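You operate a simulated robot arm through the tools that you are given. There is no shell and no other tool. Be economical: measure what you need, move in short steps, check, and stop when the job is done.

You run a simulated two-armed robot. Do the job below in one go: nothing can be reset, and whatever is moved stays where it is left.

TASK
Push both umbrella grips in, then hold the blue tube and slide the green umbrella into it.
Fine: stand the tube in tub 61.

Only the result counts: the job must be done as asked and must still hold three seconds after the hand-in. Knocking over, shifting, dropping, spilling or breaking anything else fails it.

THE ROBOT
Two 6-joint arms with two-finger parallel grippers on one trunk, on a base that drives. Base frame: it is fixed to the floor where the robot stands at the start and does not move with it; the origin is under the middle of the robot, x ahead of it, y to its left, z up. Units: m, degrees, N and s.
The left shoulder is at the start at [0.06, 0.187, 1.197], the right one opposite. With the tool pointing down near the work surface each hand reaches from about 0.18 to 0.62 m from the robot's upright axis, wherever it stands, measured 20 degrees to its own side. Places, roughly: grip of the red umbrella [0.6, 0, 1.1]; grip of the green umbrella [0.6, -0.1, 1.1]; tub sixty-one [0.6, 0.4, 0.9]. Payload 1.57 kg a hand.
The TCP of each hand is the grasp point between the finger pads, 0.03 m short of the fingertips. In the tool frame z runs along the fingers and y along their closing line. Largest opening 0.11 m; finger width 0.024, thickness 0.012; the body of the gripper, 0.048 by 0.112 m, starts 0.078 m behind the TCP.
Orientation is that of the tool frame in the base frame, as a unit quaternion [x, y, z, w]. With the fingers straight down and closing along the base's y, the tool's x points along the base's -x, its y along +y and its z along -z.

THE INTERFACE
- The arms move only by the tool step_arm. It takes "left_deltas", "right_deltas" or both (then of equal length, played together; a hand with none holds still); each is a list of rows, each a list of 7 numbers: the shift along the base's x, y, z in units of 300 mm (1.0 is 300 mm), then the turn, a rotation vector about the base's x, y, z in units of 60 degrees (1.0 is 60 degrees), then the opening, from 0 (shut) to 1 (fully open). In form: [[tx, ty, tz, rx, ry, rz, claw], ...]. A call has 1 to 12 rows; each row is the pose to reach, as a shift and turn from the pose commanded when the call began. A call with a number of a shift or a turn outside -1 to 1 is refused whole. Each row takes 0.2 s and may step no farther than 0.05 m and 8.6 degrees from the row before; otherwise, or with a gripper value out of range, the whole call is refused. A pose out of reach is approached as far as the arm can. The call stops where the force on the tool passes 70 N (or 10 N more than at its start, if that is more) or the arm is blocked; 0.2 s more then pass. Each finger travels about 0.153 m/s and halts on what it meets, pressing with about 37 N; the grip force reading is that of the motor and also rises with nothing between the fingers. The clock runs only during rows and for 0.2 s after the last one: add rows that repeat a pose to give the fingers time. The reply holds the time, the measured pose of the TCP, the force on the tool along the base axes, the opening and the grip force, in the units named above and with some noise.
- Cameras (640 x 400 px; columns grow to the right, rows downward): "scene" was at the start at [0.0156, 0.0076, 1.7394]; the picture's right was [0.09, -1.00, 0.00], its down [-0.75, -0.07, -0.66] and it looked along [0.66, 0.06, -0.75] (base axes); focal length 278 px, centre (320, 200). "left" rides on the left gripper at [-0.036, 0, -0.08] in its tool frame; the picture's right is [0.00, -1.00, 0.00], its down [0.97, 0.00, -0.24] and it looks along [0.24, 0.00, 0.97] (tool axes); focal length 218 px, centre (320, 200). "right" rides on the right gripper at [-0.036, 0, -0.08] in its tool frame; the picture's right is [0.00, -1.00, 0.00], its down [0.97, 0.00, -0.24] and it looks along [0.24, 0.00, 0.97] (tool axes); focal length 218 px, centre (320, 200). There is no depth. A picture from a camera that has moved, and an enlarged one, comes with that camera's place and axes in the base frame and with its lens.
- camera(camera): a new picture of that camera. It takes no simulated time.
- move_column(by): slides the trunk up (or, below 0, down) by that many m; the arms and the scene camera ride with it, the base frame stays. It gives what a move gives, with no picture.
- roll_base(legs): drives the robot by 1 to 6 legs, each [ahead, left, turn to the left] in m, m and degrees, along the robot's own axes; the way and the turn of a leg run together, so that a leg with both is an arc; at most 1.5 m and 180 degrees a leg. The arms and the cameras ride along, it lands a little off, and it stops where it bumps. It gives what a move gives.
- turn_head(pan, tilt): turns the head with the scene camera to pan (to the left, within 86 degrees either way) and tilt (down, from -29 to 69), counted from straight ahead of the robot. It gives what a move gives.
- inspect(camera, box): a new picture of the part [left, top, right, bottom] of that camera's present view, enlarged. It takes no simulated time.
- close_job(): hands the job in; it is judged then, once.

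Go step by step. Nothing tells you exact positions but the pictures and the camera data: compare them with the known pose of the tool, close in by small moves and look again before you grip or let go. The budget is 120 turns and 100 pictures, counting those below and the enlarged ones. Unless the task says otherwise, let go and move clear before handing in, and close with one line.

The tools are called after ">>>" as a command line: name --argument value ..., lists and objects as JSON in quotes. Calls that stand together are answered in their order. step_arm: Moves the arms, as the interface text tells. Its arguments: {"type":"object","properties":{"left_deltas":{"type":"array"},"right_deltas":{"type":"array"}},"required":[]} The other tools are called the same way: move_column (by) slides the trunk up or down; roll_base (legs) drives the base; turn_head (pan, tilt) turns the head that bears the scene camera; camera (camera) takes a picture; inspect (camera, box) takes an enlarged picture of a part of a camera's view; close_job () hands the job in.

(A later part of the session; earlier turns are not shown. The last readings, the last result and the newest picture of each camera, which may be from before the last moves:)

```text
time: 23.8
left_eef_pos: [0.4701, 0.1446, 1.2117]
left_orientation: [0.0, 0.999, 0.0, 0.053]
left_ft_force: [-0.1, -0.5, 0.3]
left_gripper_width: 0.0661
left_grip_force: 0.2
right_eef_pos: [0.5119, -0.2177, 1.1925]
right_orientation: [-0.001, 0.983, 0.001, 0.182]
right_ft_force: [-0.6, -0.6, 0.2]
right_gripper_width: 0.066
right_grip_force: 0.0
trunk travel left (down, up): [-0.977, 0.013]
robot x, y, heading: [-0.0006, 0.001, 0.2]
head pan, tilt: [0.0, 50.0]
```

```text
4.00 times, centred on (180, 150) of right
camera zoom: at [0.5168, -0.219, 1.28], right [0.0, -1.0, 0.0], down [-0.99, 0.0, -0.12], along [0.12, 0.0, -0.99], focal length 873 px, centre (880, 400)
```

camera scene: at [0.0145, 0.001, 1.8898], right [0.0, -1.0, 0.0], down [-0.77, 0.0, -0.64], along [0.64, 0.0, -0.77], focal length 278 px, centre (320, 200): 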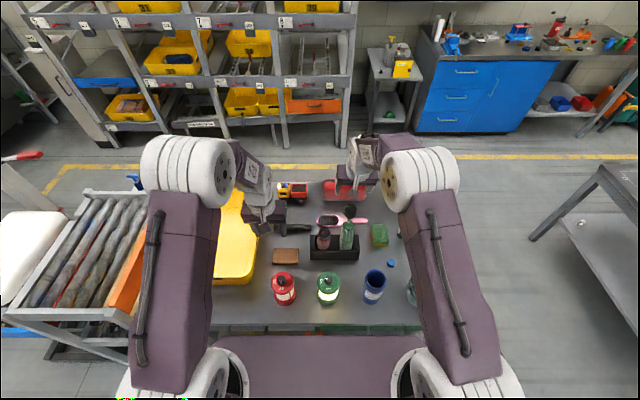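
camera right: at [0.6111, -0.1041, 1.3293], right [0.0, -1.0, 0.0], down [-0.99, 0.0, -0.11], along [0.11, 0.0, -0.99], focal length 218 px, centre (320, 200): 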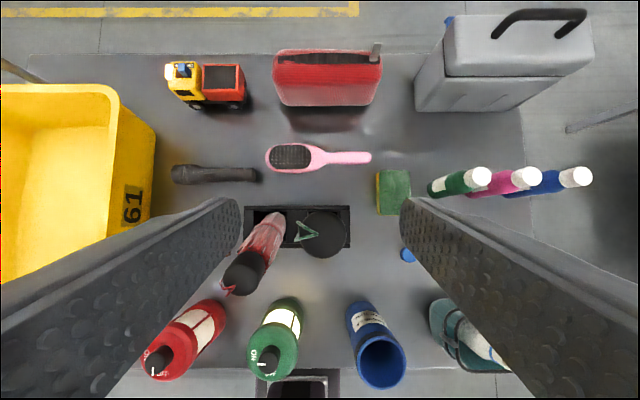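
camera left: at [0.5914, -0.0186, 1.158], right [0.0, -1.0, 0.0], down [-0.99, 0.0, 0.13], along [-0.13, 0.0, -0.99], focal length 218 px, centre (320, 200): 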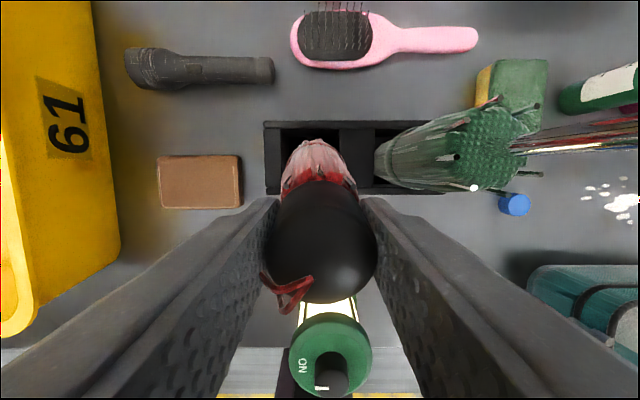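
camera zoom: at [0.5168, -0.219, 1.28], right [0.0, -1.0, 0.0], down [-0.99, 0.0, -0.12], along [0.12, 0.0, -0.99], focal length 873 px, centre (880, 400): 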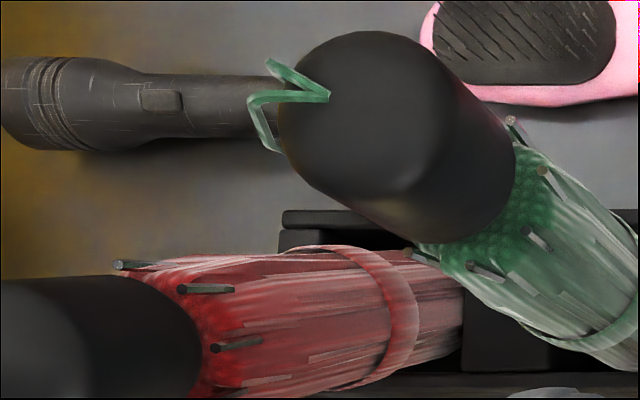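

To be certain, I regrip the green handle higher up (clear of the canopy) and push again.

>>> step_arm --right_deltas '[[0.1, 0.13, 0, 0, 0, 0, 0.75], [0.2, 0.26, 0, 0, 0, 0, 0.75], [0.287, 0.375, 0, 0, 0, 0, 0.75], [0.287, 0.375, -0.12, 0, 0, 0, 0.75], [0.287, 0.375, -0.24, 0, 0, 0, 0.75], [0.287, 0.375, -0.335, 0, 0, 0, 0.75], [0.287, 0.375, -0.335, 0, 0, 0, 0.75], [0.287, 0.375, -0.335, 0, 0, 0, 0.2], [0.287, 0.375, -0.335, 0, 0, 0, 0.2], [0.287, 0.375, -0.335, 0, 0, 0, 0.2]]'

>>> step_arm --right_deltas '[[0, 0, -0.013, 0, 0, 0, 0.2], [0, 0, -0.026, 0, 0, 0, 0.2], [0, 0, -0.04, 0, 0, 0, 0.2], [0, 0, -0.053, 0, 0, 0, 0.2], [0, 0, -0.066, 0, 0, 0, 0.2]]'

```text
time: 26.0
left_eef_pos: [0.4726, 0.1451, 1.2112]
left_orientation: [0.0, 0.999, 0.001, 0.052]
left_ft_force: [0.6, 0.3, -0.6]
left_gripper_width: 0.066
left_grip_force: 0.0
right_eef_pos: [0.6018, -0.105, 1.0889]
right_orientation: [0.001, 0.983, 0.001, 0.182]
right_ft_force: [-0.3, -0.2, -0.2]
right_gripper_width: 0.0383
right_grip_force: 36.7
trunk travel left (down, up): [-0.977, 0.013]
robot x, y, heading: [0.0009, 0.0012, -0.0]
head pan, tilt: [0.0, 50.0]
```

```text
time: 27.2
left_eef_pos: [0.4672, 0.1452, 1.2135]
left_orientation: [0.0, 0.999, 0.0, 0.054]
left_ft_force: [-0.3, 0.1, -0.4]
left_gripper_width: 0.066
left_grip_force: 0.1
right_eef_pos: [0.5981, -0.1062, 1.0793]
right_orientation: [0.0, 0.982, 0.002, 0.19]
right_ft_force: [0.7, -3.0, 37.8]
right_gripper_width: 0.0386
right_grip_force: 37.2
trunk travel left (down, up): [-0.977, 0.013]
robot x, y, heading: [0.0005, 0.0015, -0.1]
head pan, tilt: [0.0, 50.0]
```

>>> step_arm --right_deltas '[[0, 0, 0.01, 0, 0, 0, 0.7], [0, 0, 0.02, 0, 0, 0, 0.7], [0, 0, 0.15, 0, 0, 0, 0.7], [0, 0, 0.3, 0, 0, 0, 0.7], [-0.1, -0.13, 0.36, 0, 0, 0, 0.7], [-0.2, -0.26, 0.36, 0, 0, 0, 0.7], [-0.3, -0.38, 0.36, 0, 0, 0, 0.7]]'

>>> inspect --camera "scene" --box '[318, 205, 366, 235]'

>>> inspect --camera "right" --box '[100, 100, 260, 200]'

```text
refused: row 5 steps farther than a row can; nothing moved
```

```text
13.33 times, centred on (342, 220) of scene
camera zoom: at [0.0069, 0.0014, 1.8905], right [0.0, -1.0, 0.0], down [-0.76, 0.0, -0.65], along [0.65, 0.0, -0.76], focal length 3707 px, centre (27, -67)
```

zoom: 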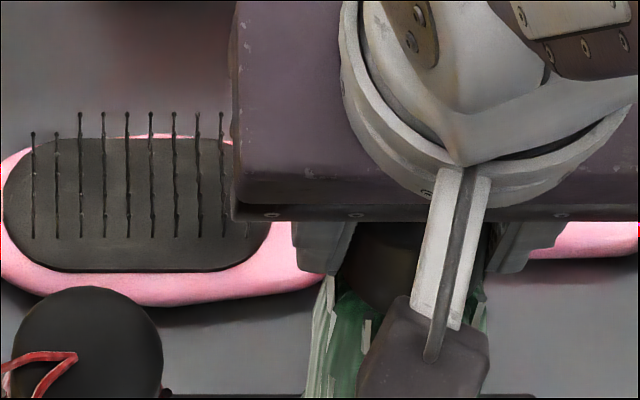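

```text
4.00 times, centred on (180, 150) of right
camera zoom: at [0.6023, -0.1074, 1.1664], right [0.0, -1.0, 0.0], down [-0.99, 0.0, -0.14], along [0.14, 0.0, -0.99], focal length 873 px, centre (880, 400)
```

zoom: 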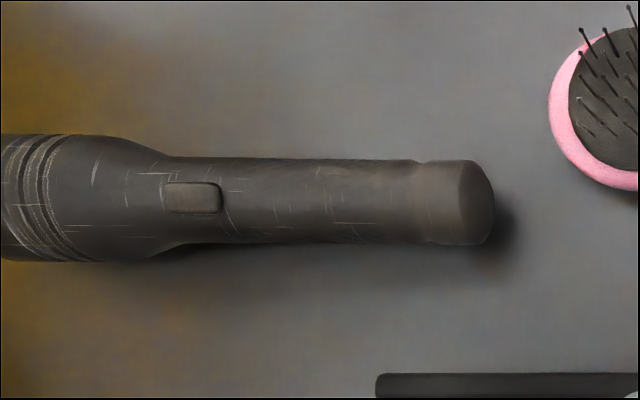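

>>> step_arm --right_deltas '[[0, 0, 0.01, 0, 0, 0, 0.7], [0, 0, 0.02, 0, 0, 0, 0.7], [0, 0, 0.15, 0, 0, 0, 0.7], [0, 0, 0.3, 0, 0, 0, 0.7], [-0.05, -0.05, 0.36, 0, 0, 0, 0.7], [-0.15, -0.17, 0.37, 0, 0, 0, 0.7], [-0.24, -0.3, 0.37, 0, 0, 0, 0.7], [-0.3, -0.38, 0.37, 0, 0, 0, 0.7]]'

>>> inspect --camera "scene" --box '[318, 205, 366, 235]'

```text
time: 29.0
left_eef_pos: [0.472, 0.1444, 1.2115]
left_orientation: [0.0, 0.999, 0.001, 0.054]
left_ft_force: [-0.5, 0.0, -0.5]
left_gripper_width: 0.0663
left_grip_force: 0.1
right_eef_pos: [0.511, -0.2238, 1.1845]
right_orientation: [0.001, 0.983, 0.002, 0.183]
right_ft_force: [0.0, 0.9, -0.2]
right_gripper_width: 0.077
right_grip_force: 0.0
trunk travel left (down, up): [-0.977, 0.013]
robot x, y, heading: [0.0018, -0.0009, -0.2]
head pan, tilt: [0.0, 50.0]
```

```text
13.33 times, centred on (342, 220) of scene
camera zoom: at [0.0146, -0.0002, 1.8899], right [0.0, -1.0, 0.0], down [-0.77, 0.0, -0.64], along [0.64, 0.0, -0.77], focal length 3707 px, centre (27, -67)
```

zoom: 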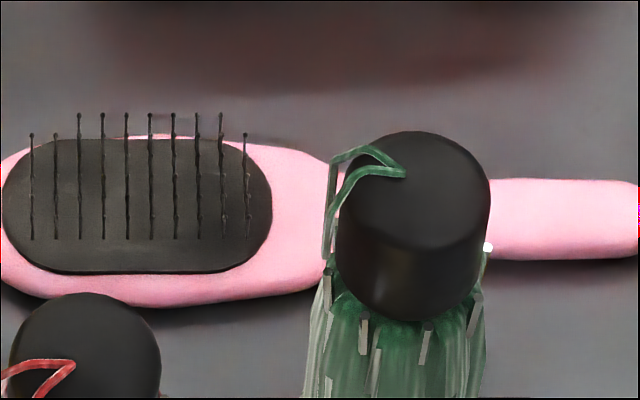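

The re-push seated green about 12 mm deeper, so I repeat the same high-grip push on red with the left hand.

>>> step_arm --left_deltas '[[0.07, -0.135, 0, 0, 0, 0, 0.75], [0.14, -0.27, 0, 0, 0, 0, 0.75], [0.21, -0.405, 0, 0, 0, 0, 0.75], [0.28, -0.538, -0.05, 0, 0, 0, 0.75], [0.28, -0.538, -0.15, 0, 0, 0, 0.75], [0.28, -0.538, -0.2, 0, 0, 0, 0.75]]'

>>> inspect --camera "left" --box '[200, 110, 440, 260]'

```text
time: 30.4
left_eef_pos: [0.5555, -0.0174, 1.1497]
left_orientation: [0.0, 0.999, 0.0, 0.053]
left_ft_force: [0.2, 0.2, 0.3]
left_gripper_width: 0.0826
left_grip_force: 0.1
right_eef_pos: [0.5098, -0.2222, 1.1861]
right_orientation: [0.0, 0.983, 0.001, 0.183]
right_ft_force: [0.2, -0.3, -0.9]
right_gripper_width: 0.077
right_grip_force: 0.0
trunk travel left (down, up): [-0.977, 0.013]
robot x, y, heading: [0.0009, -0.0004, -0.0]
head pan, tilt: [0.0, 50.0]
```

```text
2.67 times, centred on (320, 185) of left
camera zoom: at [0.5838, -0.0168, 1.2328], right [0.0, -1.0, 0.0], down [-0.99, 0.0, 0.14], along [-0.14, 0.0, -0.99], focal length 582 px, centre (320, 240)
```

zoom: 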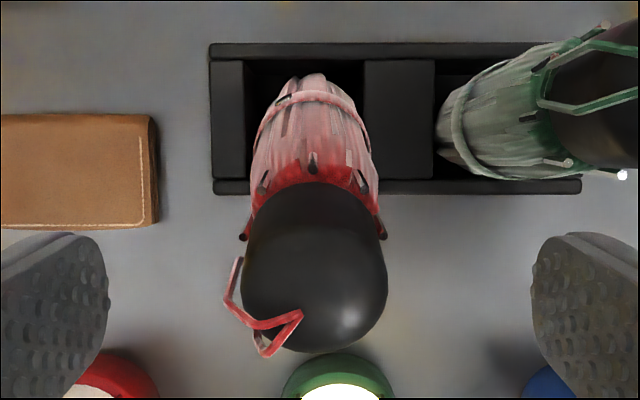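

>>> step_arm --left_deltas '[[-0.01, 0.005, -0.13, 0, 0, 0, 0.75], [-0.01, 0.005, -0.26, 0, 0, 0, 0.75], [-0.01, 0.005, -0.26, 0, 0, 0, 0.75], [-0.01, 0.005, -0.26, 0, 0, 0, 0.2], [-0.01, 0.005, -0.26, 0, 0, 0, 0.2], [-0.01, 0.005, -0.26, 0, 0, 0, 0.2], [-0.009, 0.005, -0.275, 0, 0, 0, 0.2], [-0.008, 0.005, -0.29, 0, 0, 0, 0.2], [-0.007, 0.005, -0.305, 0, 0, 0, 0.2], [-0.006, 0.005, -0.315, 0, 0, 0, 0.2]]'

```text
time: 32.6
left_eef_pos: [0.5543, -0.0143, 1.0722]
left_orientation: [0.0, 0.998, -0.003, 0.064]
left_ft_force: [-16.2, 7.4, 39.8]
left_gripper_width: 0.0386
left_grip_force: 37.3
right_eef_pos: [0.5035, -0.2202, 1.1889]
right_orientation: [-0.001, 0.983, 0.001, 0.186]
right_ft_force: [0.0, -0.8, -0.1]
right_gripper_width: 0.077
right_grip_force: 0.0
trunk travel left (down, up): [-0.977, 0.013]
robot x, y, heading: [0.0007, 0.002, -0.2]
head pan, tilt: [0.0, 50.0]
stopped in row 10 (left hand): the force on the tool passed its limit (the readings are from after the stop); the commanded pose is now the measured one
```

Red did not budge at 70 N: it's fully seated. I release, rise and draw the left hand back.

>>> step_arm --left_deltas '[[0, 0, 0.005, 0, 0, 0, 0.7], [0, 0, 0.01, 0, 0, 0, 0.7], [0, 0, 0.15, 0, 0, 0, 0.7], [0, 0, 0.3, 0, 0, 0, 0.8], [-0.02, 0.05, 0.44, 0, 0, 0, 0.9], [-0.1, 0.15, 0.52, 0, 0, 0, 1], [-0.2, 0.25, 0.58, 0, 0, 0, 1], [-0.3, 0.34, 0.6, 0, 0, 0, 1], [-0.4, 0.4, 0.6, 0, 0, 0, 1], [-0.5, 0.4, 0.6, 0, 0, 0, 1]]'

```text
time: 34.8
left_eef_pos: [0.4085, 0.1064, 1.242]
left_orientation: [0.001, 0.998, -0.003, 0.061]
left_ft_force: [0.0, -0.5, 0.6]
left_gripper_width: 0.1102
left_grip_force: 0.0
right_eef_pos: [0.5098, -0.2218, 1.1858]
right_orientation: [-0.001, 0.983, 0.002, 0.183]
right_ft_force: [1.0, 0.2, 0.6]
right_gripper_width: 0.0769
right_grip_force: 0.0
trunk travel left (down, up): [-0.977, 0.013]
robot x, y, heading: [-0.0002, -0.0003, -0.0]
head pan, tilt: [0.0, 50.0]
```

Now I turn the left hand to point diagonally forward-right and 20° down, ready for a side grip on the tube.

>>> step_arm --left_deltas '[[0, -0.042, 0, -0.0412, -0.0993, -0.0672, 1], [0, -0.084, 0, -0.0823, -0.1987, -0.1343, 1], [0, -0.126, 0, -0.1235, -0.298, -0.2015, 1], [0, -0.168, 0, -0.1646, -0.3974, -0.2686, 1], [0, -0.21, 0, -0.2058, -0.4967, -0.3358, 1], [0, -0.252, 0, -0.247, -0.596, -0.4029, 1], [0, -0.294, 0, -0.2881, -0.6954, -0.4701, 1], [0, -0.336, 0, -0.3293, -0.7947, -0.5372, 1], [0, -0.378, 0, -0.3704, -0.8941, -0.6044, 1], [0, -0.42, 0, -0.4116, -0.9934, -0.6715, 1], [0, -0.42, 0, -0.4116, -0.9934, -0.6715, 1]]'

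>>> camera --camera "left"

```text
time: 37.2
left_eef_pos: [0.4296, -0.0273, 1.3588]
left_orientation: [0.311, 0.766, -0.237, 0.51]
left_ft_force: [1.4, -0.3, -0.4]
left_gripper_width: 0.1098
left_grip_force: 0.0
left hand out of reach, approached as far as the arm can: row 3, 4, 5, 7, 8, 9, 10, 11
right_eef_pos: [0.5105, -0.2222, 1.1855]
right_orientation: [0.0, 0.983, 0.0, 0.182]
right_ft_force: [-0.1, -0.1, -0.2]
right_gripper_width: 0.077
right_grip_force: 0.1
trunk travel left (down, up): [-0.977, 0.013]
robot x, y, heading: [0.0011, -0.0008, -0.1]
head pan, tilt: [0.0, 50.0]
```

```text
57 pictures are left
camera left: at [0.389, 0.0188, 1.4201], right [-0.72, -0.69, 0.05], down [-0.43, 0.39, -0.81], along [0.55, -0.6, -0.58], focal length 218 px, centre (320, 200)
```

left: 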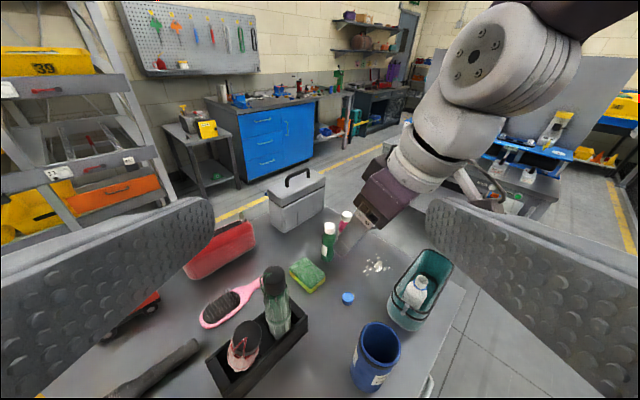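

The turn succeeded but the position is limited by minimum reach. I shift the left hand clear, then use the right hand to grab the green umbrella; afterwards I'll back the base up for comfortable room.

>>> step_arm --left_deltas '[[0.03, 0.13, 0, 0, 0, 0, 1], [0.08, 0.28, 0, 0, 0, 0, 1], [0.13, 0.42, 0, 0, 0, 0, 1], [0.17, 0.56, 0, 0, 0, 0, 1]]'

>>> step_arm --right_deltas '[[0.1, 0.13, 0, 0, 0, 0, 0.75], [0.2, 0.26, 0, 0, 0, 0, 0.75], [0.294, 0.387, 0, 0, 0, 0, 0.75], [0.294, 0.387, 0, 0, 0, 0, 0.75]]'

>>> inspect --camera "right" --box '[200, 130, 440, 280]'

```text
time: 38.2
left_eef_pos: [0.4793, 0.1477, 1.3518]
left_orientation: [0.31, 0.766, -0.238, 0.51]
left_ft_force: [-0.3, 0.3, 0.0]
left_gripper_width: 0.1094
left_grip_force: 0.0
right_eef_pos: [0.5111, -0.2212, 1.1848]
right_orientation: [-0.001, 0.983, 0.001, 0.182]
right_ft_force: [-0.1, 0.7, 0.6]
right_gripper_width: 0.077
right_grip_force: 0.0
trunk travel left (down, up): [-0.977, 0.013]
robot x, y, heading: [0.0015, -0.0006, 0.0]
head pan, tilt: [0.0, 50.0]
```

```text
time: 39.2
left_eef_pos: [0.4792, 0.1448, 1.353]
left_orientation: [0.311, 0.766, -0.236, 0.51]
left_ft_force: [0.7, -0.1, 0.8]
left_gripper_width: 0.1099
left_grip_force: 0.1
right_eef_pos: [0.6017, -0.1026, 1.1855]
right_orientation: [-0.001, 0.983, 0.001, 0.182]
right_ft_force: [-0.2, 0.3, 1.1]
right_gripper_width: 0.0825
right_grip_force: 0.0
trunk travel left (down, up): [-0.977, 0.013]
robot x, y, heading: [0.0011, -0.0036, 0.2]
head pan, tilt: [0.0, 50.0]
```

```text
2.67 times, centred on (320, 205) of right
camera zoom: at [0.6067, -0.1045, 1.2727], right [0.0, -1.0, 0.0], down [-0.99, 0.0, -0.12], along [0.12, 0.0, -0.99], focal length 582 px, centre (320, 187)
```

zoom: 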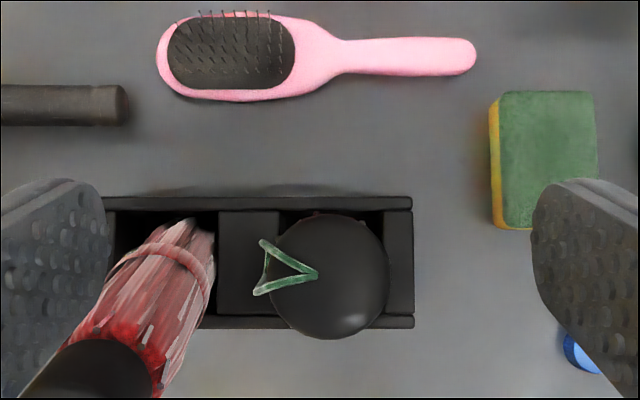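

>>> step_arm --right_deltas '[[0, -0.018, -0.13, 0, 0, 0, 0.75], [0, -0.018, -0.26, 0, 0, 0, 0.75], [0, -0.018, -0.375, 0, 0, 0, 0.75], [0, -0.018, -0.375, 0, 0, 0, 0.75], [0, -0.018, -0.375, 0, 0, 0, 0.1], [0, -0.018, -0.375, 0, 0, 0, 0.1], [0, -0.018, -0.375, 0, 0, 0, 0.1]]'

>>> step_arm --right_deltas '[[0, 0, 0.05, 0, 0, 0, 0.1], [0, 0, 0.1, 0, 0, 0, 0.1], [0, 0, 0.15, 0, 0, 0, 0.1], [0, 0, 0.25, 0, 0, 0, 0.1], [0, 0, 0.35, 0, 0, 0, 0.1], [0, 0, 0.45, 0, 0, 0, 0.1], [0, 0, 0.55, 0, 0, 0, 0.1], [-0.05, 0, 0.65, 0, 0, 0, 0.1]]'

>>> camera --camera "scene"

```text
time: 40.8
left_eef_pos: [0.479, 0.1456, 1.3521]
left_orientation: [0.311, 0.766, -0.237, 0.51]
left_ft_force: [-0.7, -1.2, -0.6]
left_gripper_width: 0.11
left_grip_force: 0.0
right_eef_pos: [0.6028, -0.109, 1.0737]
right_orientation: [0.0, 0.983, 0.0, 0.182]
right_ft_force: [0.9, 0.9, 0.3]
right_gripper_width: 0.0451
right_grip_force: 36.8
trunk travel left (down, up): [-0.977, 0.013]
robot x, y, heading: [-0.0011, -0.0011, -0.0]
head pan, tilt: [0.0, 50.0]
```

```text
time: 42.6
left_eef_pos: [0.4786, 0.1453, 1.351]
left_orientation: [0.31, 0.766, -0.236, 0.511]
left_ft_force: [-0.3, 0.1, -1.0]
left_gripper_width: 0.11
left_grip_force: 0.0
right_eef_pos: [0.5812, -0.1113, 1.2682]
right_orientation: [-0.001, 0.983, 0.002, 0.182]
right_ft_force: [-0.7, -0.1, -2.5]
right_gripper_width: 0.0447
right_grip_force: 37.4
trunk travel left (down, up): [-0.977, 0.013]
robot x, y, heading: [0.003, -0.002, 0.0]
head pan, tilt: [0.0, 50.0]
```

```text
55 pictures are left
camera scene: at [0.0132, 0.0009, 1.8898], right [0.0, -1.0, 0.0], down [-0.77, 0.0, -0.64], along [0.64, 0.0, -0.77], focal length 278 px, centre (320, 200)
```

scene: 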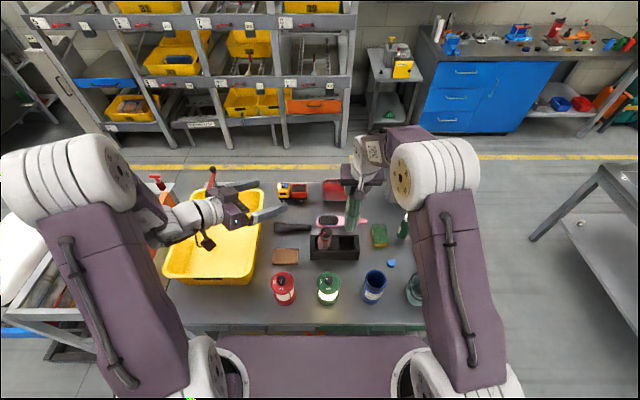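

>>> inspect --camera "scene" --box '[316, 165, 396, 245]'

>>> camera --camera "left"

>>> inspect --camera "right" --box '[200, 130, 440, 280]'

```text
5.00 times, centred on (356, 205) of scene
camera zoom: at [0.0132, 0.0009, 1.8898], right [0.0, -1.0, 0.0], down [-0.77, 0.0, -0.64], along [0.64, 0.0, -0.77], focal length 1390 px, centre (140, 175)
```

zoom: 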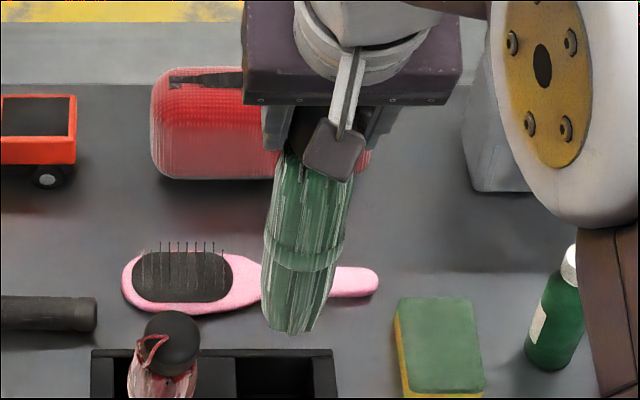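

```text
53 pictures are left
camera left: at [0.4379, 0.1922, 1.4152], right [-0.72, -0.7, 0.04], down [-0.43, 0.39, -0.81], along [0.55, -0.6, -0.58], focal length 218 px, centre (320, 200)
```

left: 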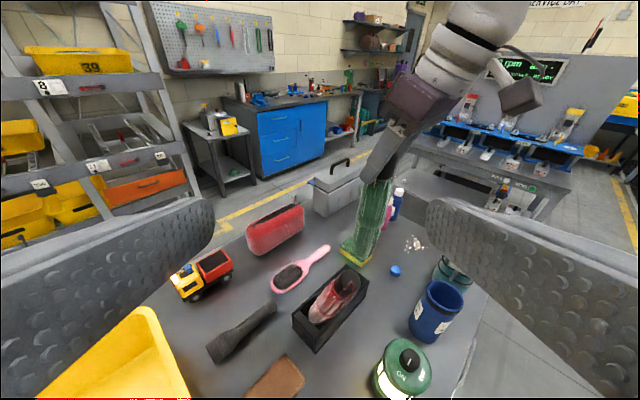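

```text
2.67 times, centred on (320, 205) of right
camera zoom: at [0.5872, -0.1122, 1.3557], right [0.0, -1.0, 0.0], down [-0.99, 0.0, -0.12], along [0.12, 0.0, -0.99], focal length 582 px, centre (320, 187)
```

zoom: 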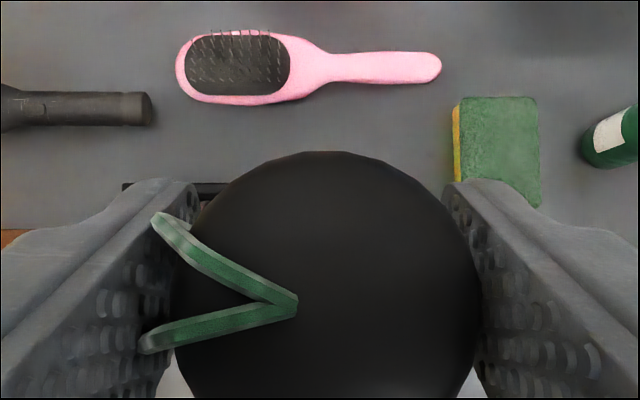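

The umbrella is lifted, hanging nearly vertical, grip in. Now I back the base 0.15 m so both hands can work comfortably over the tube.

>>> roll_base --legs '[[-0.15, 0, 0]]'

>>> inspect --camera "left" --box '[300, 100, 540, 350]'

```text
time: 44.0
left_eef_pos: [0.3345, 0.1465, 1.3514]
left_orientation: [0.309, 0.768, -0.236, 0.509]
left_ft_force: [0.3, 0.5, 0.9]
left_gripper_width: 0.11
left_grip_force: 0.1
right_eef_pos: [0.4379, -0.1101, 1.2656]
right_orientation: [-0.001, 0.984, 0.002, 0.18]
right_ft_force: [0.2, -0.1, -2.7]
right_gripper_width: 0.0452
right_grip_force: 36.8
trunk travel left (down, up): [-0.977, 0.013]
robot x, y, heading: [-0.1455, 0.0008, 0.1]
head pan, tilt: [0.0, 50.0]
```

```text
1.60 times, centred on (420, 225) of left
camera zoom: at [0.2933, 0.1927, 1.4134], right [-0.72, -0.7, 0.05], down [-0.43, 0.39, -0.81], along [0.55, -0.6, -0.58], focal length 349 px, centre (160, 160)
```

zoom: 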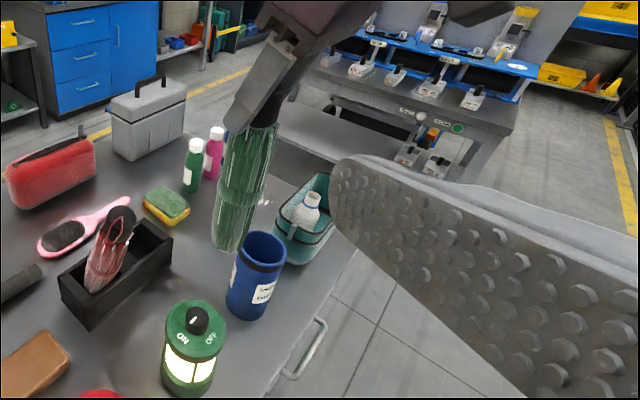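

Good view. I move the right hand with the umbrella aside to the right, then bring the left hand to the tube.

>>> step_arm --right_deltas '[[0.02, -0.13, 0.04, 0, 0, 0, 0.1], [0.04, -0.26, 0.08, 0, 0, 0, 0.1], [0.06, -0.39, 0.12, 0, 0, 0, 0.1], [0.08, -0.5, 0.12, 0, 0, 0, 0.1]]'

>>> step_arm --left_deltas '[[0, -0.09, -0.12, 0, 0, 0, 0.88], [0, -0.18, -0.24, 0, 0, 0, 0.88], [0, -0.27, -0.36, 0, 0, 0, 0.88], [0, -0.37, -0.48, 0, 0, 0, 0.88], [0, -0.48, -0.58, 0, 0, 0, 0.88], [-0.01, -0.6, -0.66, 0, 0, 0, 0.88], [-0.012, -0.73, -0.7, 0, 0, 0, 0.88], [-0.012, -0.845, -0.75, 0, 0, 0, 0.88], [-0.012, -0.845, -0.75, 0, 0, 0, 0.88]]'

>>> camera --camera "left"

```text
time: 45.0
left_eef_pos: [0.3292, 0.1452, 1.3525]
left_orientation: [0.31, 0.767, -0.235, 0.51]
left_ft_force: [0.4, -0.2, -0.3]
left_gripper_width: 0.1099
left_grip_force: 0.0
right_eef_pos: [0.4571, -0.2617, 1.3025]
right_orientation: [-0.001, 0.983, 0.001, 0.183]
right_ft_force: [0.3, 0.0, -3.1]
right_gripper_width: 0.0449
right_grip_force: 37.0
trunk travel left (down, up): [-0.977, 0.013]
robot x, y, heading: [-0.1505, 0.0012, 0.0]
head pan, tilt: [0.0, 50.0]
```

```text
time: 47.0
left_eef_pos: [0.368, -0.1238, 1.1358]
left_orientation: [0.303, 0.772, -0.253, 0.498]
left_ft_force: [-0.1, 1.0, 0.8]
left_gripper_width: 0.0966
left_grip_force: 0.1
left hand out of reach, approached as far as the arm can: row 2, 3, 4, 5, 6, 7, 8, 9
right_eef_pos: [0.4572, -0.2593, 1.3016]
right_orientation: [0.0, 0.983, 0.0, 0.183]
right_ft_force: [-0.6, 0.2, -3.6]
right_gripper_width: 0.0446
right_grip_force: 36.9
trunk travel left (down, up): [-0.977, 0.013]
robot x, y, heading: [-0.1515, 0.0032, 0.4]
head pan, tilt: [0.0, 50.0]
```

```text
50 pictures are left
camera left: at [0.3307, -0.0757, 1.198], right [-0.72, -0.69, 0.09], down [-0.46, 0.38, -0.81], along [0.52, -0.62, -0.59], focal length 218 px, centre (320, 200)
```

left: 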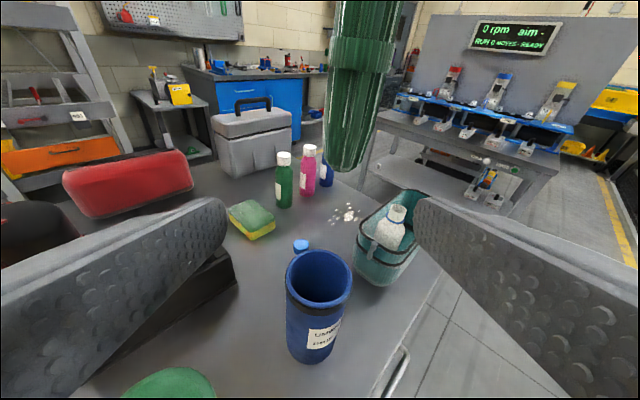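

Tube lies straight ahead of the left hand (about 7–8 cm). I lower the hand partway and check the pose.

>>> step_arm --left_deltas '[[-0.01, -0.01, -0.1, 0, 0, 0, 0.88], [-0.02, -0.015, -0.2, 0, 0, 0, 0.88], [-0.025, -0.02, -0.3, 0, 0, 0, 0.88], [-0.025, -0.02, -0.4, 0, 0, 0, 0.88]]'

```text
time: 48.0
left_eef_pos: [0.3719, -0.1336, 1.0093]
left_orientation: [0.308, 0.767, -0.239, 0.509]
left_ft_force: [-0.5, 0.1, 0.2]
left_gripper_width: 0.0967
left_grip_force: 0.1
left hand out of reach, approached as far as the arm can: row 1, 2, 3, 4
right_eef_pos: [0.4578, -0.2587, 1.3031]
right_orientation: [-0.001, 0.983, 0.002, 0.182]
right_ft_force: [-0.7, 0.5, -2.0]
right_gripper_width: 0.0448
right_grip_force: 37.2
trunk travel left (down, up): [-0.977, 0.013]
robot x, y, heading: [-0.1448, 0.0012, 0.1]
head pan, tilt: [0.0, 50.0]
```

Minimum reach again; I back the base another 6 cm.

>>> roll_base --legs '[[-0.06, 0, 0]]'

>>> camera --camera "left"

```text
time: 48.9
left_eef_pos: [0.3192, -0.1317, 1.0042]
left_orientation: [0.307, 0.77, -0.24, 0.505]
left_ft_force: [1.0, 0.8, -0.7]
left_gripper_width: 0.0968
left_grip_force: 0.1
right_eef_pos: [0.4078, -0.2585, 1.2966]
right_orientation: [-0.002, 0.984, 0.002, 0.178]
right_ft_force: [1.4, 0.1, -3.2]
right_gripper_width: 0.0448
right_grip_force: 37.4
trunk travel left (down, up): [-0.977, 0.013]
robot x, y, heading: [-0.2106, -0.0024, 0.3]
head pan, tilt: [0.0, 50.0]
```

```text
49 pictures are left
camera left: at [0.2798, -0.0855, 1.0667], right [-0.72, -0.7, 0.06], down [-0.44, 0.39, -0.81], along [0.54, -0.61, -0.59], focal length 218 px, centre (320, 200)
```

left: 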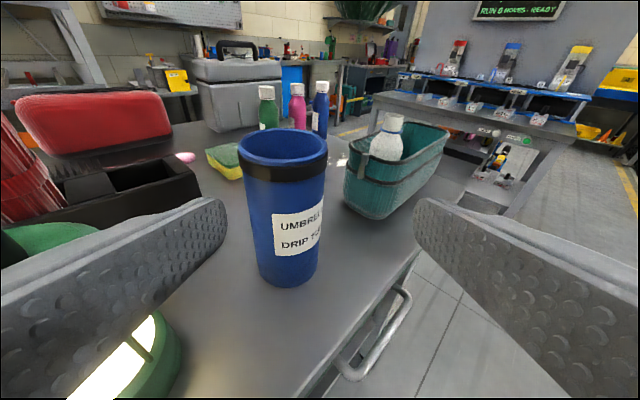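

Tube estimated at [0.409,-0.184]. I line up the left hand at z 0.95, just short of it.

>>> step_arm --left_deltas '[[0.05, 0.017, -0.06, 0, 0, 0, 0.88], [0.1, 0.033, -0.12, 0, 0, 0, 0.88], [0.1, 0.033, -0.18, 0, 0, 0, 0.88], [0.1, 0.033, -0.18, 0, 0, 0, 0.88]]'

>>> camera --camera "left"

>>> turn_head --pan -10 --tilt 45

>>> camera --camera "scene"

```text
time: 49.9
left_eef_pos: [0.337, -0.1178, 0.9614]
left_orientation: [0.307, 0.767, -0.237, 0.511]
left_ft_force: [-1.1, -0.5, -1.0]
left_gripper_width: 0.0968
left_grip_force: 0.0
left hand out of reach, approached as far as the arm can: row 3, 4
right_eef_pos: [0.3939, -0.2591, 1.3046]
right_orientation: [-0.002, 0.983, 0.002, 0.183]
right_ft_force: [-0.4, 0.1, -1.8]
right_gripper_width: 0.0448
right_grip_force: 37.1
trunk travel left (down, up): [-0.977, 0.013]
robot x, y, heading: [-0.213, 0.0006, 0.0]
head pan, tilt: [0.0, 50.0]
```

```text
48 pictures are left
camera left: at [0.2972, -0.0716, 1.0234], right [-0.72, -0.7, 0.05], down [-0.43, 0.39, -0.81], along [0.55, -0.6, -0.58], focal length 218 px, centre (320, 200)
```

left: 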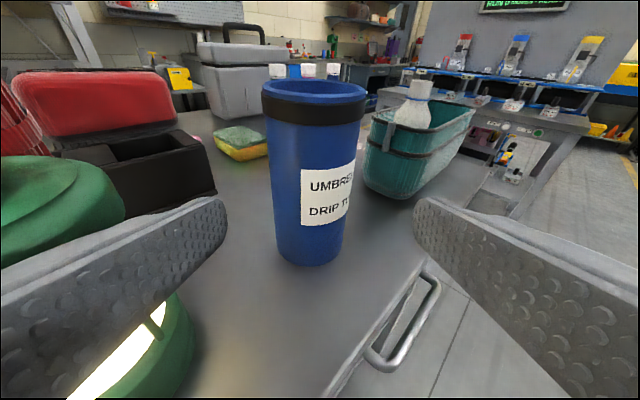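

```text
time: 50.7
left_eef_pos: [0.3397, -0.1189, 0.9605]
left_orientation: [0.307, 0.768, -0.238, 0.509]
left_ft_force: [-0.2, 0.2, 0.8]
left_gripper_width: 0.0969
left_grip_force: 0.0
right_eef_pos: [0.396, -0.2584, 1.3035]
right_orientation: [-0.001, 0.983, 0.001, 0.183]
right_ft_force: [0.2, 0.3, -3.3]
right_gripper_width: 0.0448
right_grip_force: 37.0
trunk travel left (down, up): [-0.977, 0.013]
robot x, y, heading: [-0.2113, -0.0026, 0.2]
head pan, tilt: [-10.0, 45.0]
```

```text
47 pictures are left
camera scene: at [-0.1932, -0.0137, 1.8968], right [-0.17, -0.99, 0.0], down [-0.7, 0.12, -0.71], along [0.7, -0.12, -0.71], focal length 278 px, centre (320, 200)
```

scene: 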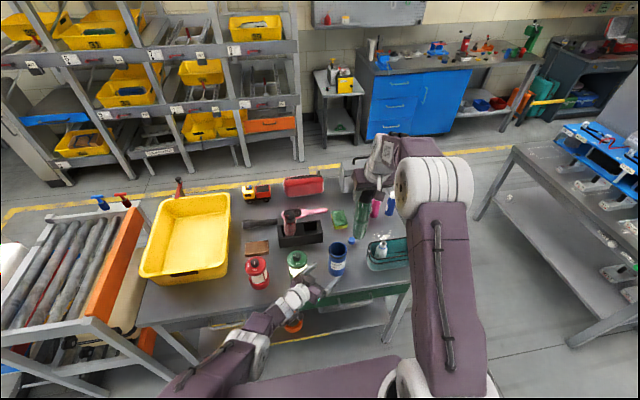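

Grip height 0.96 is fine. Tube is centred within ~7 mm at [0.407,-0.181]; I advance around it, then check before closing.

>>> step_arm --left_deltas '[[0.06, -0.052, 0, 0, 0, 0, 0.88], [0.12, -0.104, 0, 0, 0, 0, 0.88], [0.18, -0.156, 0, 0, 0, 0, 0.88], [0.225, -0.205, 0, 0, 0, 0, 0.88], [0.225, -0.205, 0, 0, 0, 0, 0.88]]'

>>> camera --camera "left"

```text
time: 51.9
left_eef_pos: [0.379, -0.1376, 1.0032]
left_orientation: [0.307, 0.768, -0.238, 0.51]
left_ft_force: [0.4, -0.5, 0.1]
left_gripper_width: 0.0968
left_grip_force: 0.0
left hand out of reach, approached as far as the arm can: row 1, 2, 3, 4, 5
right_eef_pos: [0.3964, -0.2602, 1.3017]
right_orientation: [-0.002, 0.983, 0.002, 0.181]
right_ft_force: [-0.4, 0.1, -3.3]
right_gripper_width: 0.0449
right_grip_force: 37.4
trunk travel left (down, up): [-0.977, 0.013]
robot x, y, heading: [-0.2138, 0.0004, 0.4]
head pan, tilt: [-10.0, 45.0]
```

```text
46 pictures are left
camera left: at [0.3387, -0.0907, 1.0652], right [-0.71, -0.7, 0.05], down [-0.44, 0.39, -0.81], along [0.55, -0.6, -0.58], focal length 218 px, centre (320, 200)
```

left: 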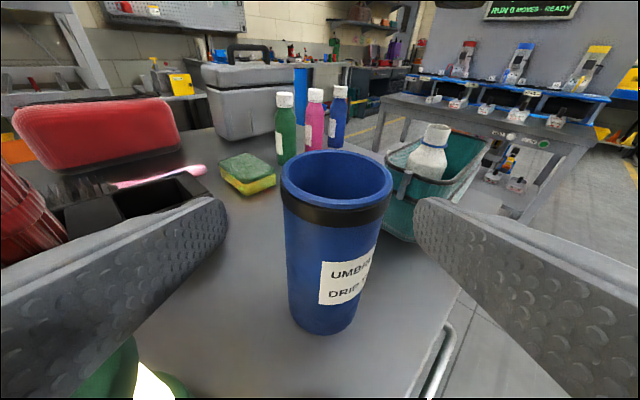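

The left arm is now at full stretch downward, so the trunk must come down. First I raise both hands, then lower the trunk.

>>> step_arm --left_deltas '[[-0.03, 0.02, 0.1, 0, 0, 0, 0.88], [-0.06, 0.03, 0.22, 0, 0, 0, 0.88], [-0.09, 0.05, 0.34, 0, 0, 0, 0.88], [-0.1, 0.05, 0.42, 0, 0, 0, 0.88]]' --right_deltas '[[-0.02, 0, 0.09, 0, 0, 0, 0.1], [-0.06, 0, 0.18, 0, 0, 0, 0.1], [-0.1, 0, 0.27, 0, 0, 0, 0.1], [-0.14, 0, 0.34, 0, 0, 0, 0.1]]'

>>> move_column --by -0.13

```text
time: 52.9
left_eef_pos: [0.3456, -0.118, 1.1309]
left_orientation: [0.308, 0.768, -0.238, 0.509]
left_ft_force: [-0.8, 0.0, 0.7]
left_gripper_width: 0.0969
left_grip_force: 0.1
right_eef_pos: [0.3515, -0.2571, 1.4037]
right_orientation: [-0.002, 0.983, 0.002, 0.182]
right_ft_force: [0.7, 0.6, -2.8]
right_gripper_width: 0.0448
right_grip_force: 37.2
trunk travel left (down, up): [-0.977, 0.013]
robot x, y, heading: [-0.2107, 0.0002, 0.1]
head pan, tilt: [-10.0, 45.0]
```

```text
time: 54.4
left_eef_pos: [0.3472, -0.1192, 1.0008]
left_orientation: [0.307, 0.768, -0.238, 0.509]
left_ft_force: [-0.5, -0.7, -0.6]
left_gripper_width: 0.0966
left_grip_force: 0.0
right_eef_pos: [0.3536, -0.2577, 1.2729]
right_orientation: [-0.002, 0.983, 0.001, 0.183]
right_ft_force: [0.3, 0.2, -2.7]
right_gripper_width: 0.0447
right_grip_force: 37.0
trunk travel left (down, up): [-0.847, 0.143]
robot x, y, heading: [-0.213, 0.0007, 0.1]
head pan, tilt: [-10.0, 45.0]
```

>>> step_arm --left_deltas '[[0, 0, -0.08, 0, 0, 0, 0.88], [0, 0, -0.16, 0, 0, 0, 0.88], [0.065, -0.068, -0.16, 0, 0, 0, 0.88], [0.13, -0.137, -0.16, 0, 0, 0, 0.88], [0.2, -0.207, -0.16, 0, 0, 0, 0.88], [0.2, -0.207, -0.16, 0, 0, 0, 0.88]]'

>>> camera --camera "left"

```text
time: 55.8
left_eef_pos: [0.4073, -0.1783, 0.9527]
left_orientation: [0.308, 0.768, -0.239, 0.508]
left_ft_force: [0.0, -0.4, -0.3]
left_gripper_width: 0.0965
left_grip_force: 0.1
right_eef_pos: [0.3527, -0.258, 1.2731]
right_orientation: [-0.001, 0.983, 0.002, 0.183]
right_ft_force: [-0.2, -0.4, -2.8]
right_gripper_width: 0.0448
right_grip_force: 37.0
trunk travel left (down, up): [-0.847, 0.143]
robot x, y, heading: [-0.2122, -0.0016, 0.2]
head pan, tilt: [-10.0, 45.0]
```

```text
45 pictures are left
camera left: at [0.3683, -0.133, 1.0158], right [-0.72, -0.7, 0.05], down [-0.44, 0.39, -0.81], along [0.54, -0.61, -0.58], focal length 218 px, centre (320, 200)
```

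left: 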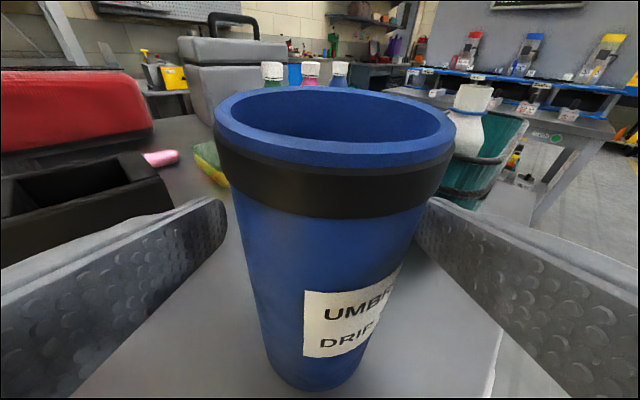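

The tube is centred between the fingers. Closing on it.

>>> step_arm --left_deltas '[[0, 0, 0, 0, 0, 0, 0.4], [0, 0, 0, 0, 0, 0, 0.4], [0, 0, 0, 0, 0, 0, 0.4]]'

>>> camera --camera "left"

>>> camera --camera "right"

```text
time: 56.6
left_eef_pos: [0.4098, -0.1803, 0.9548]
left_orientation: [0.309, 0.767, -0.239, 0.509]
left_ft_force: [0.1, 0.8, 1.2]
left_gripper_width: 0.0677
left_grip_force: 37.1
right_eef_pos: [0.3525, -0.2585, 1.2724]
right_orientation: [-0.002, 0.983, 0.003, 0.182]
right_ft_force: [0.7, -0.6, -2.4]
right_gripper_width: 0.0447
right_grip_force: 37.3
trunk travel left (down, up): [-0.847, 0.143]
robot x, y, heading: [-0.2094, -0.0013, -0.1]
head pan, tilt: [-10.0, 45.0]
```

```text
44 pictures are left
camera left: at [0.3686, -0.1329, 1.0163], right [-0.72, -0.7, 0.05], down [-0.44, 0.39, -0.81], along [0.55, -0.61, -0.58], focal length 218 px, centre (320, 200)
```

left: 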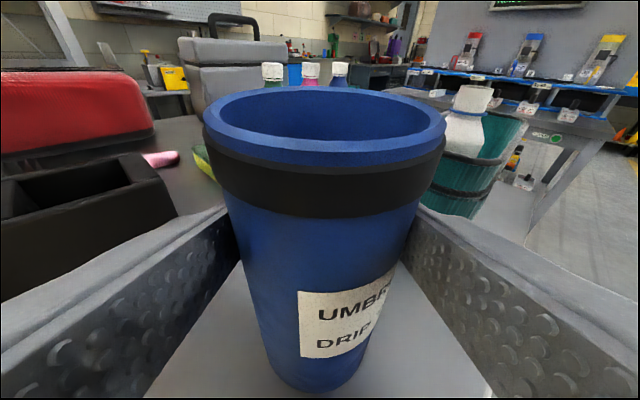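

```text
43 pictures are left
camera right: at [0.3579, -0.2588, 1.3607], right [0.0, -1.0, 0.0], down [-0.99, 0.0, -0.12], along [0.12, 0.0, -0.99], focal length 218 px, centre (320, 200)
```

right: 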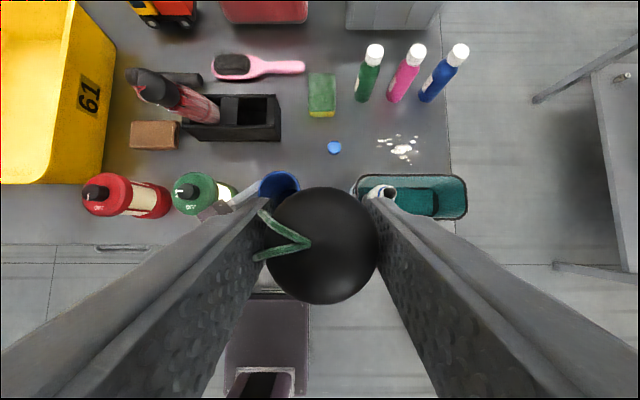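

Tube held (0.068 m). Rim centre about [0.413,-0.185,1.0]. I bring the umbrella above it, bottom about 4 cm over the rim.

>>> step_arm --right_deltas '[[0.07, 0.08, 0, 0, 0, 0, 0.1], [0.14, 0.16, 0, 0, 0, 0, 0.1], [0.202, 0.245, -0.02, 0, 0, 0, 0.1], [0.202, 0.245, -0.035, 0, 0, 0, 0.1], [0.202, 0.245, -0.035, 0, 0, 0, 0.1]]'

>>> camera --camera "left"

>>> inspect --camera "scene" --box '[290, 160, 418, 290]'

```text
time: 57.8
left_eef_pos: [0.4082, -0.1798, 0.9546]
left_orientation: [0.308, 0.767, -0.239, 0.51]
left_ft_force: [0.7, 0.2, 2.8]
left_gripper_width: 0.0678
left_grip_force: 37.0
right_eef_pos: [0.4148, -0.1834, 1.2635]
right_orientation: [-0.002, 0.983, 0.002, 0.182]
right_ft_force: [0.3, 0.6, -1.7]
right_gripper_width: 0.0449
right_grip_force: 37.0
trunk travel left (down, up): [-0.847, 0.143]
robot x, y, heading: [-0.2115, -0.0001, 0.1]
head pan, tilt: [-10.0, 45.0]
```

```text
42 pictures are left
camera left: at [0.3685, -0.1329, 1.0164], right [-0.72, -0.7, 0.05], down [-0.44, 0.39, -0.81], along [0.55, -0.61, -0.58], focal length 218 px, centre (320, 200)
```

left: 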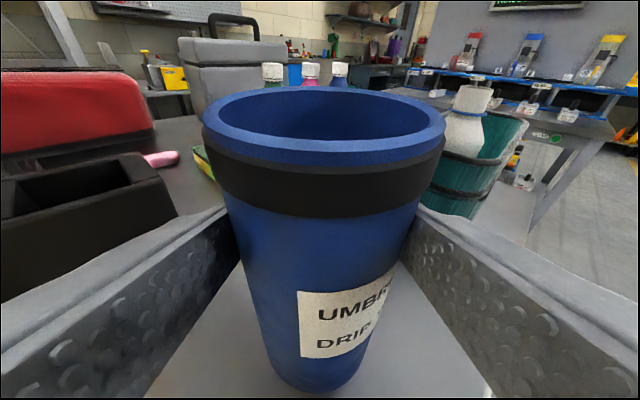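

```text
3.08 times, centred on (354, 225) of scene
camera zoom: at [-0.1926, -0.0135, 1.7668], right [-0.17, -0.99, 0.0], down [-0.7, 0.12, -0.71], along [0.7, -0.12, -0.71], focal length 855 px, centre (215, 123)
```

zoom: 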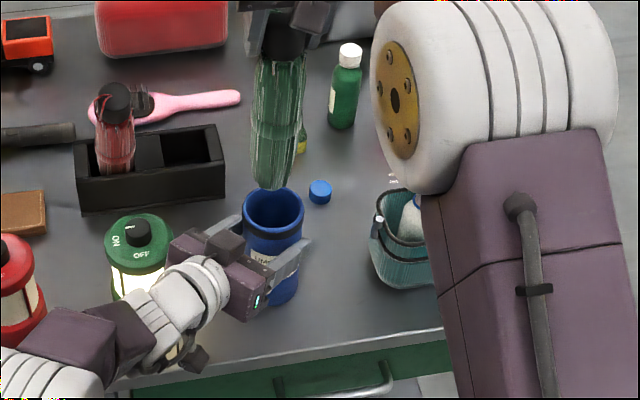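

Laterally they line up. I lower 2 cm to bring the umbrella's end into the left camera's view.

>>> step_arm --right_deltas '[[-0.01, 0, -0.035, 0, 0, 0, 0.1], [-0.01, 0, -0.07, 0, 0, 0, 0.1], [-0.01, 0, -0.07, 0, 0, 0, 0.1]]'

>>> inspect --camera "left" --box '[160, 0, 480, 200]'

>>> inspect --camera "scene" --box '[315, 180, 379, 260]'

```text
time: 58.6
left_eef_pos: [0.4084, -0.1806, 0.954]
left_orientation: [0.308, 0.768, -0.239, 0.508]
left_ft_force: [1.2, 0.9, 3.5]
left_gripper_width: 0.0674
left_grip_force: 36.6
right_eef_pos: [0.4111, -0.1839, 1.2407]
right_orientation: [-0.002, 0.983, 0.002, 0.182]
right_ft_force: [-0.1, 0.2, -2.1]
right_gripper_width: 0.0446
right_grip_force: 36.6
trunk travel left (down, up): [-0.847, 0.143]
robot x, y, heading: [-0.2142, 0.0001, 0.2]
head pan, tilt: [-10.0, 45.0]
```

```text
2.00 times, centred on (320, 100) of left
camera zoom: at [0.3685, -0.1327, 1.0164], right [-0.72, -0.7, 0.05], down [-0.44, 0.39, -0.81], along [0.55, -0.61, -0.58], focal length 436 px, centre (320, 400)
```

zoom: 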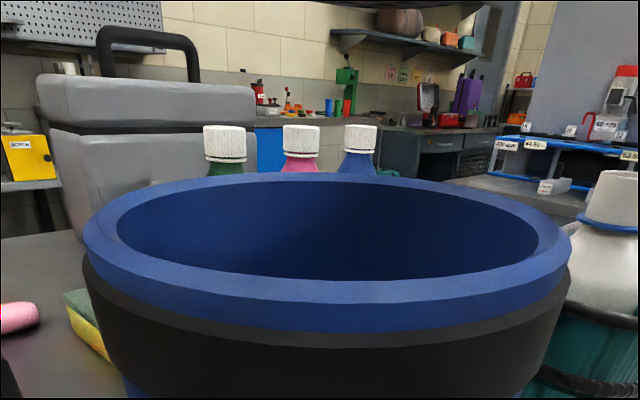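

```text
5.00 times, centred on (347, 220) of scene
camera zoom: at [-0.1927, -0.0133, 1.7668], right [-0.17, -0.99, 0.0], down [-0.7, 0.12, -0.71], along [0.7, -0.12, -0.71], focal length 1390 px, centre (185, 100)
```

zoom: 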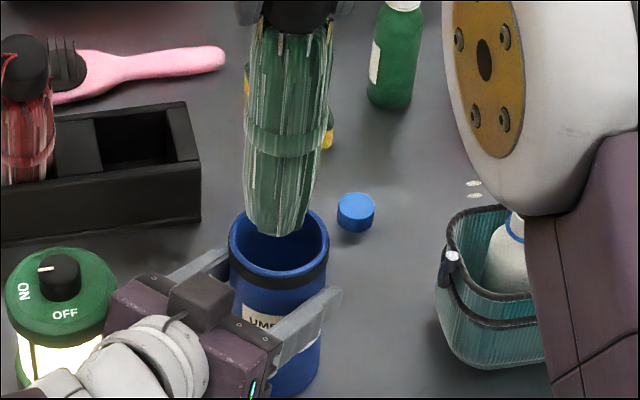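

>>> step_arm --right_deltas '[[0, 0, -0.025, 0, 0, 0, 0.1], [0, 0, -0.05, 0, 0, 0, 0.1], [0, 0, -0.05, 0, 0, 0, 0.1]]'

>>> inspect --camera "left" --box '[160, 0, 480, 200]'

```text
time: 59.4
left_eef_pos: [0.4079, -0.1792, 0.9533]
left_orientation: [0.308, 0.768, -0.239, 0.508]
left_ft_force: [2.1, 1.2, 4.4]
left_gripper_width: 0.0673
left_grip_force: 36.5
right_eef_pos: [0.4116, -0.1832, 1.2264]
right_orientation: [-0.002, 0.983, 0.002, 0.182]
right_ft_force: [0.2, 0.1, -3.1]
right_gripper_width: 0.045
right_grip_force: 37.0
trunk travel left (down, up): [-0.847, 0.143]
robot x, y, heading: [-0.2073, -0.0033, 0.1]
head pan, tilt: [-10.0, 45.0]
```

```text
2.00 times, centred on (320, 100) of left
camera zoom: at [0.3684, -0.1327, 1.0164], right [-0.72, -0.7, 0.05], down [-0.44, 0.39, -0.81], along [0.55, -0.61, -0.58], focal length 436 px, centre (320, 400)
```

zoom: 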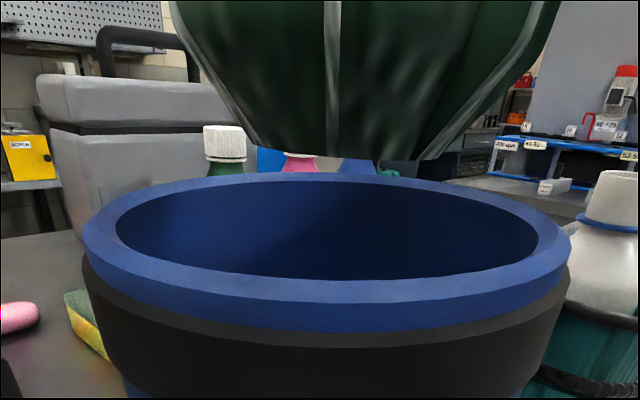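

The tapered tip is centred over the rim within a few mm. Sliding it in, first 6 cm.

>>> step_arm --right_deltas '[[0.003, 0.004, -0.033, 0, 0, 0, 0.1], [0.003, 0.004, -0.067, 0, 0, 0, 0.1], [0.003, 0.004, -0.1, 0, 0, 0, 0.1], [0.003, 0.004, -0.133, 0, 0, 0, 0.1], [0.003, 0.004, -0.167, 0, 0, 0, 0.1], [0.003, 0.004, -0.2, 0, 0, 0, 0.1]]'

>>> inspect --camera "left" --box '[160, 0, 480, 200]'

>>> inspect --camera "scene" --box '[315, 180, 379, 260]'

```text
time: 60.8
left_eef_pos: [0.408, -0.179, 0.9535]
left_orientation: [0.308, 0.767, -0.239, 0.509]
left_ft_force: [-3.3, 7.2, 6.0]
left_gripper_width: 0.0672
left_grip_force: 36.9
right_eef_pos: [0.4086, -0.1817, 1.1679]
right_orientation: [-0.002, 0.983, 0.001, 0.183]
right_ft_force: [5.2, -6.4, 2.2]
right_gripper_width: 0.0445
right_grip_force: 36.9
trunk travel left (down, up): [-0.847, 0.143]
robot x, y, heading: [-0.2116, -0.0026, 0.2]
head pan, tilt: [-10.0, 45.0]
```

```text
2.00 times, centred on (320, 100) of left
camera zoom: at [0.3678, -0.1324, 1.0165], right [-0.72, -0.7, 0.05], down [-0.44, 0.39, -0.81], along [0.55, -0.61, -0.58], focal length 436 px, centre (320, 400)
```

zoom: 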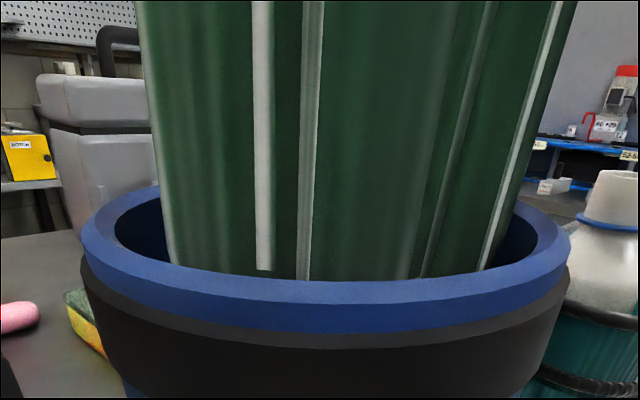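

```text
5.00 times, centred on (347, 220) of scene
camera zoom: at [-0.1937, -0.0129, 1.7668], right [-0.17, -0.99, 0.0], down [-0.7, 0.12, -0.71], along [0.7, -0.12, -0.71], focal length 1390 px, centre (185, 100)
```

zoom: 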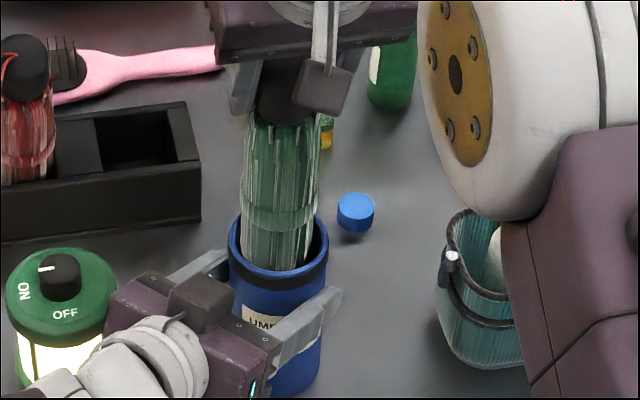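

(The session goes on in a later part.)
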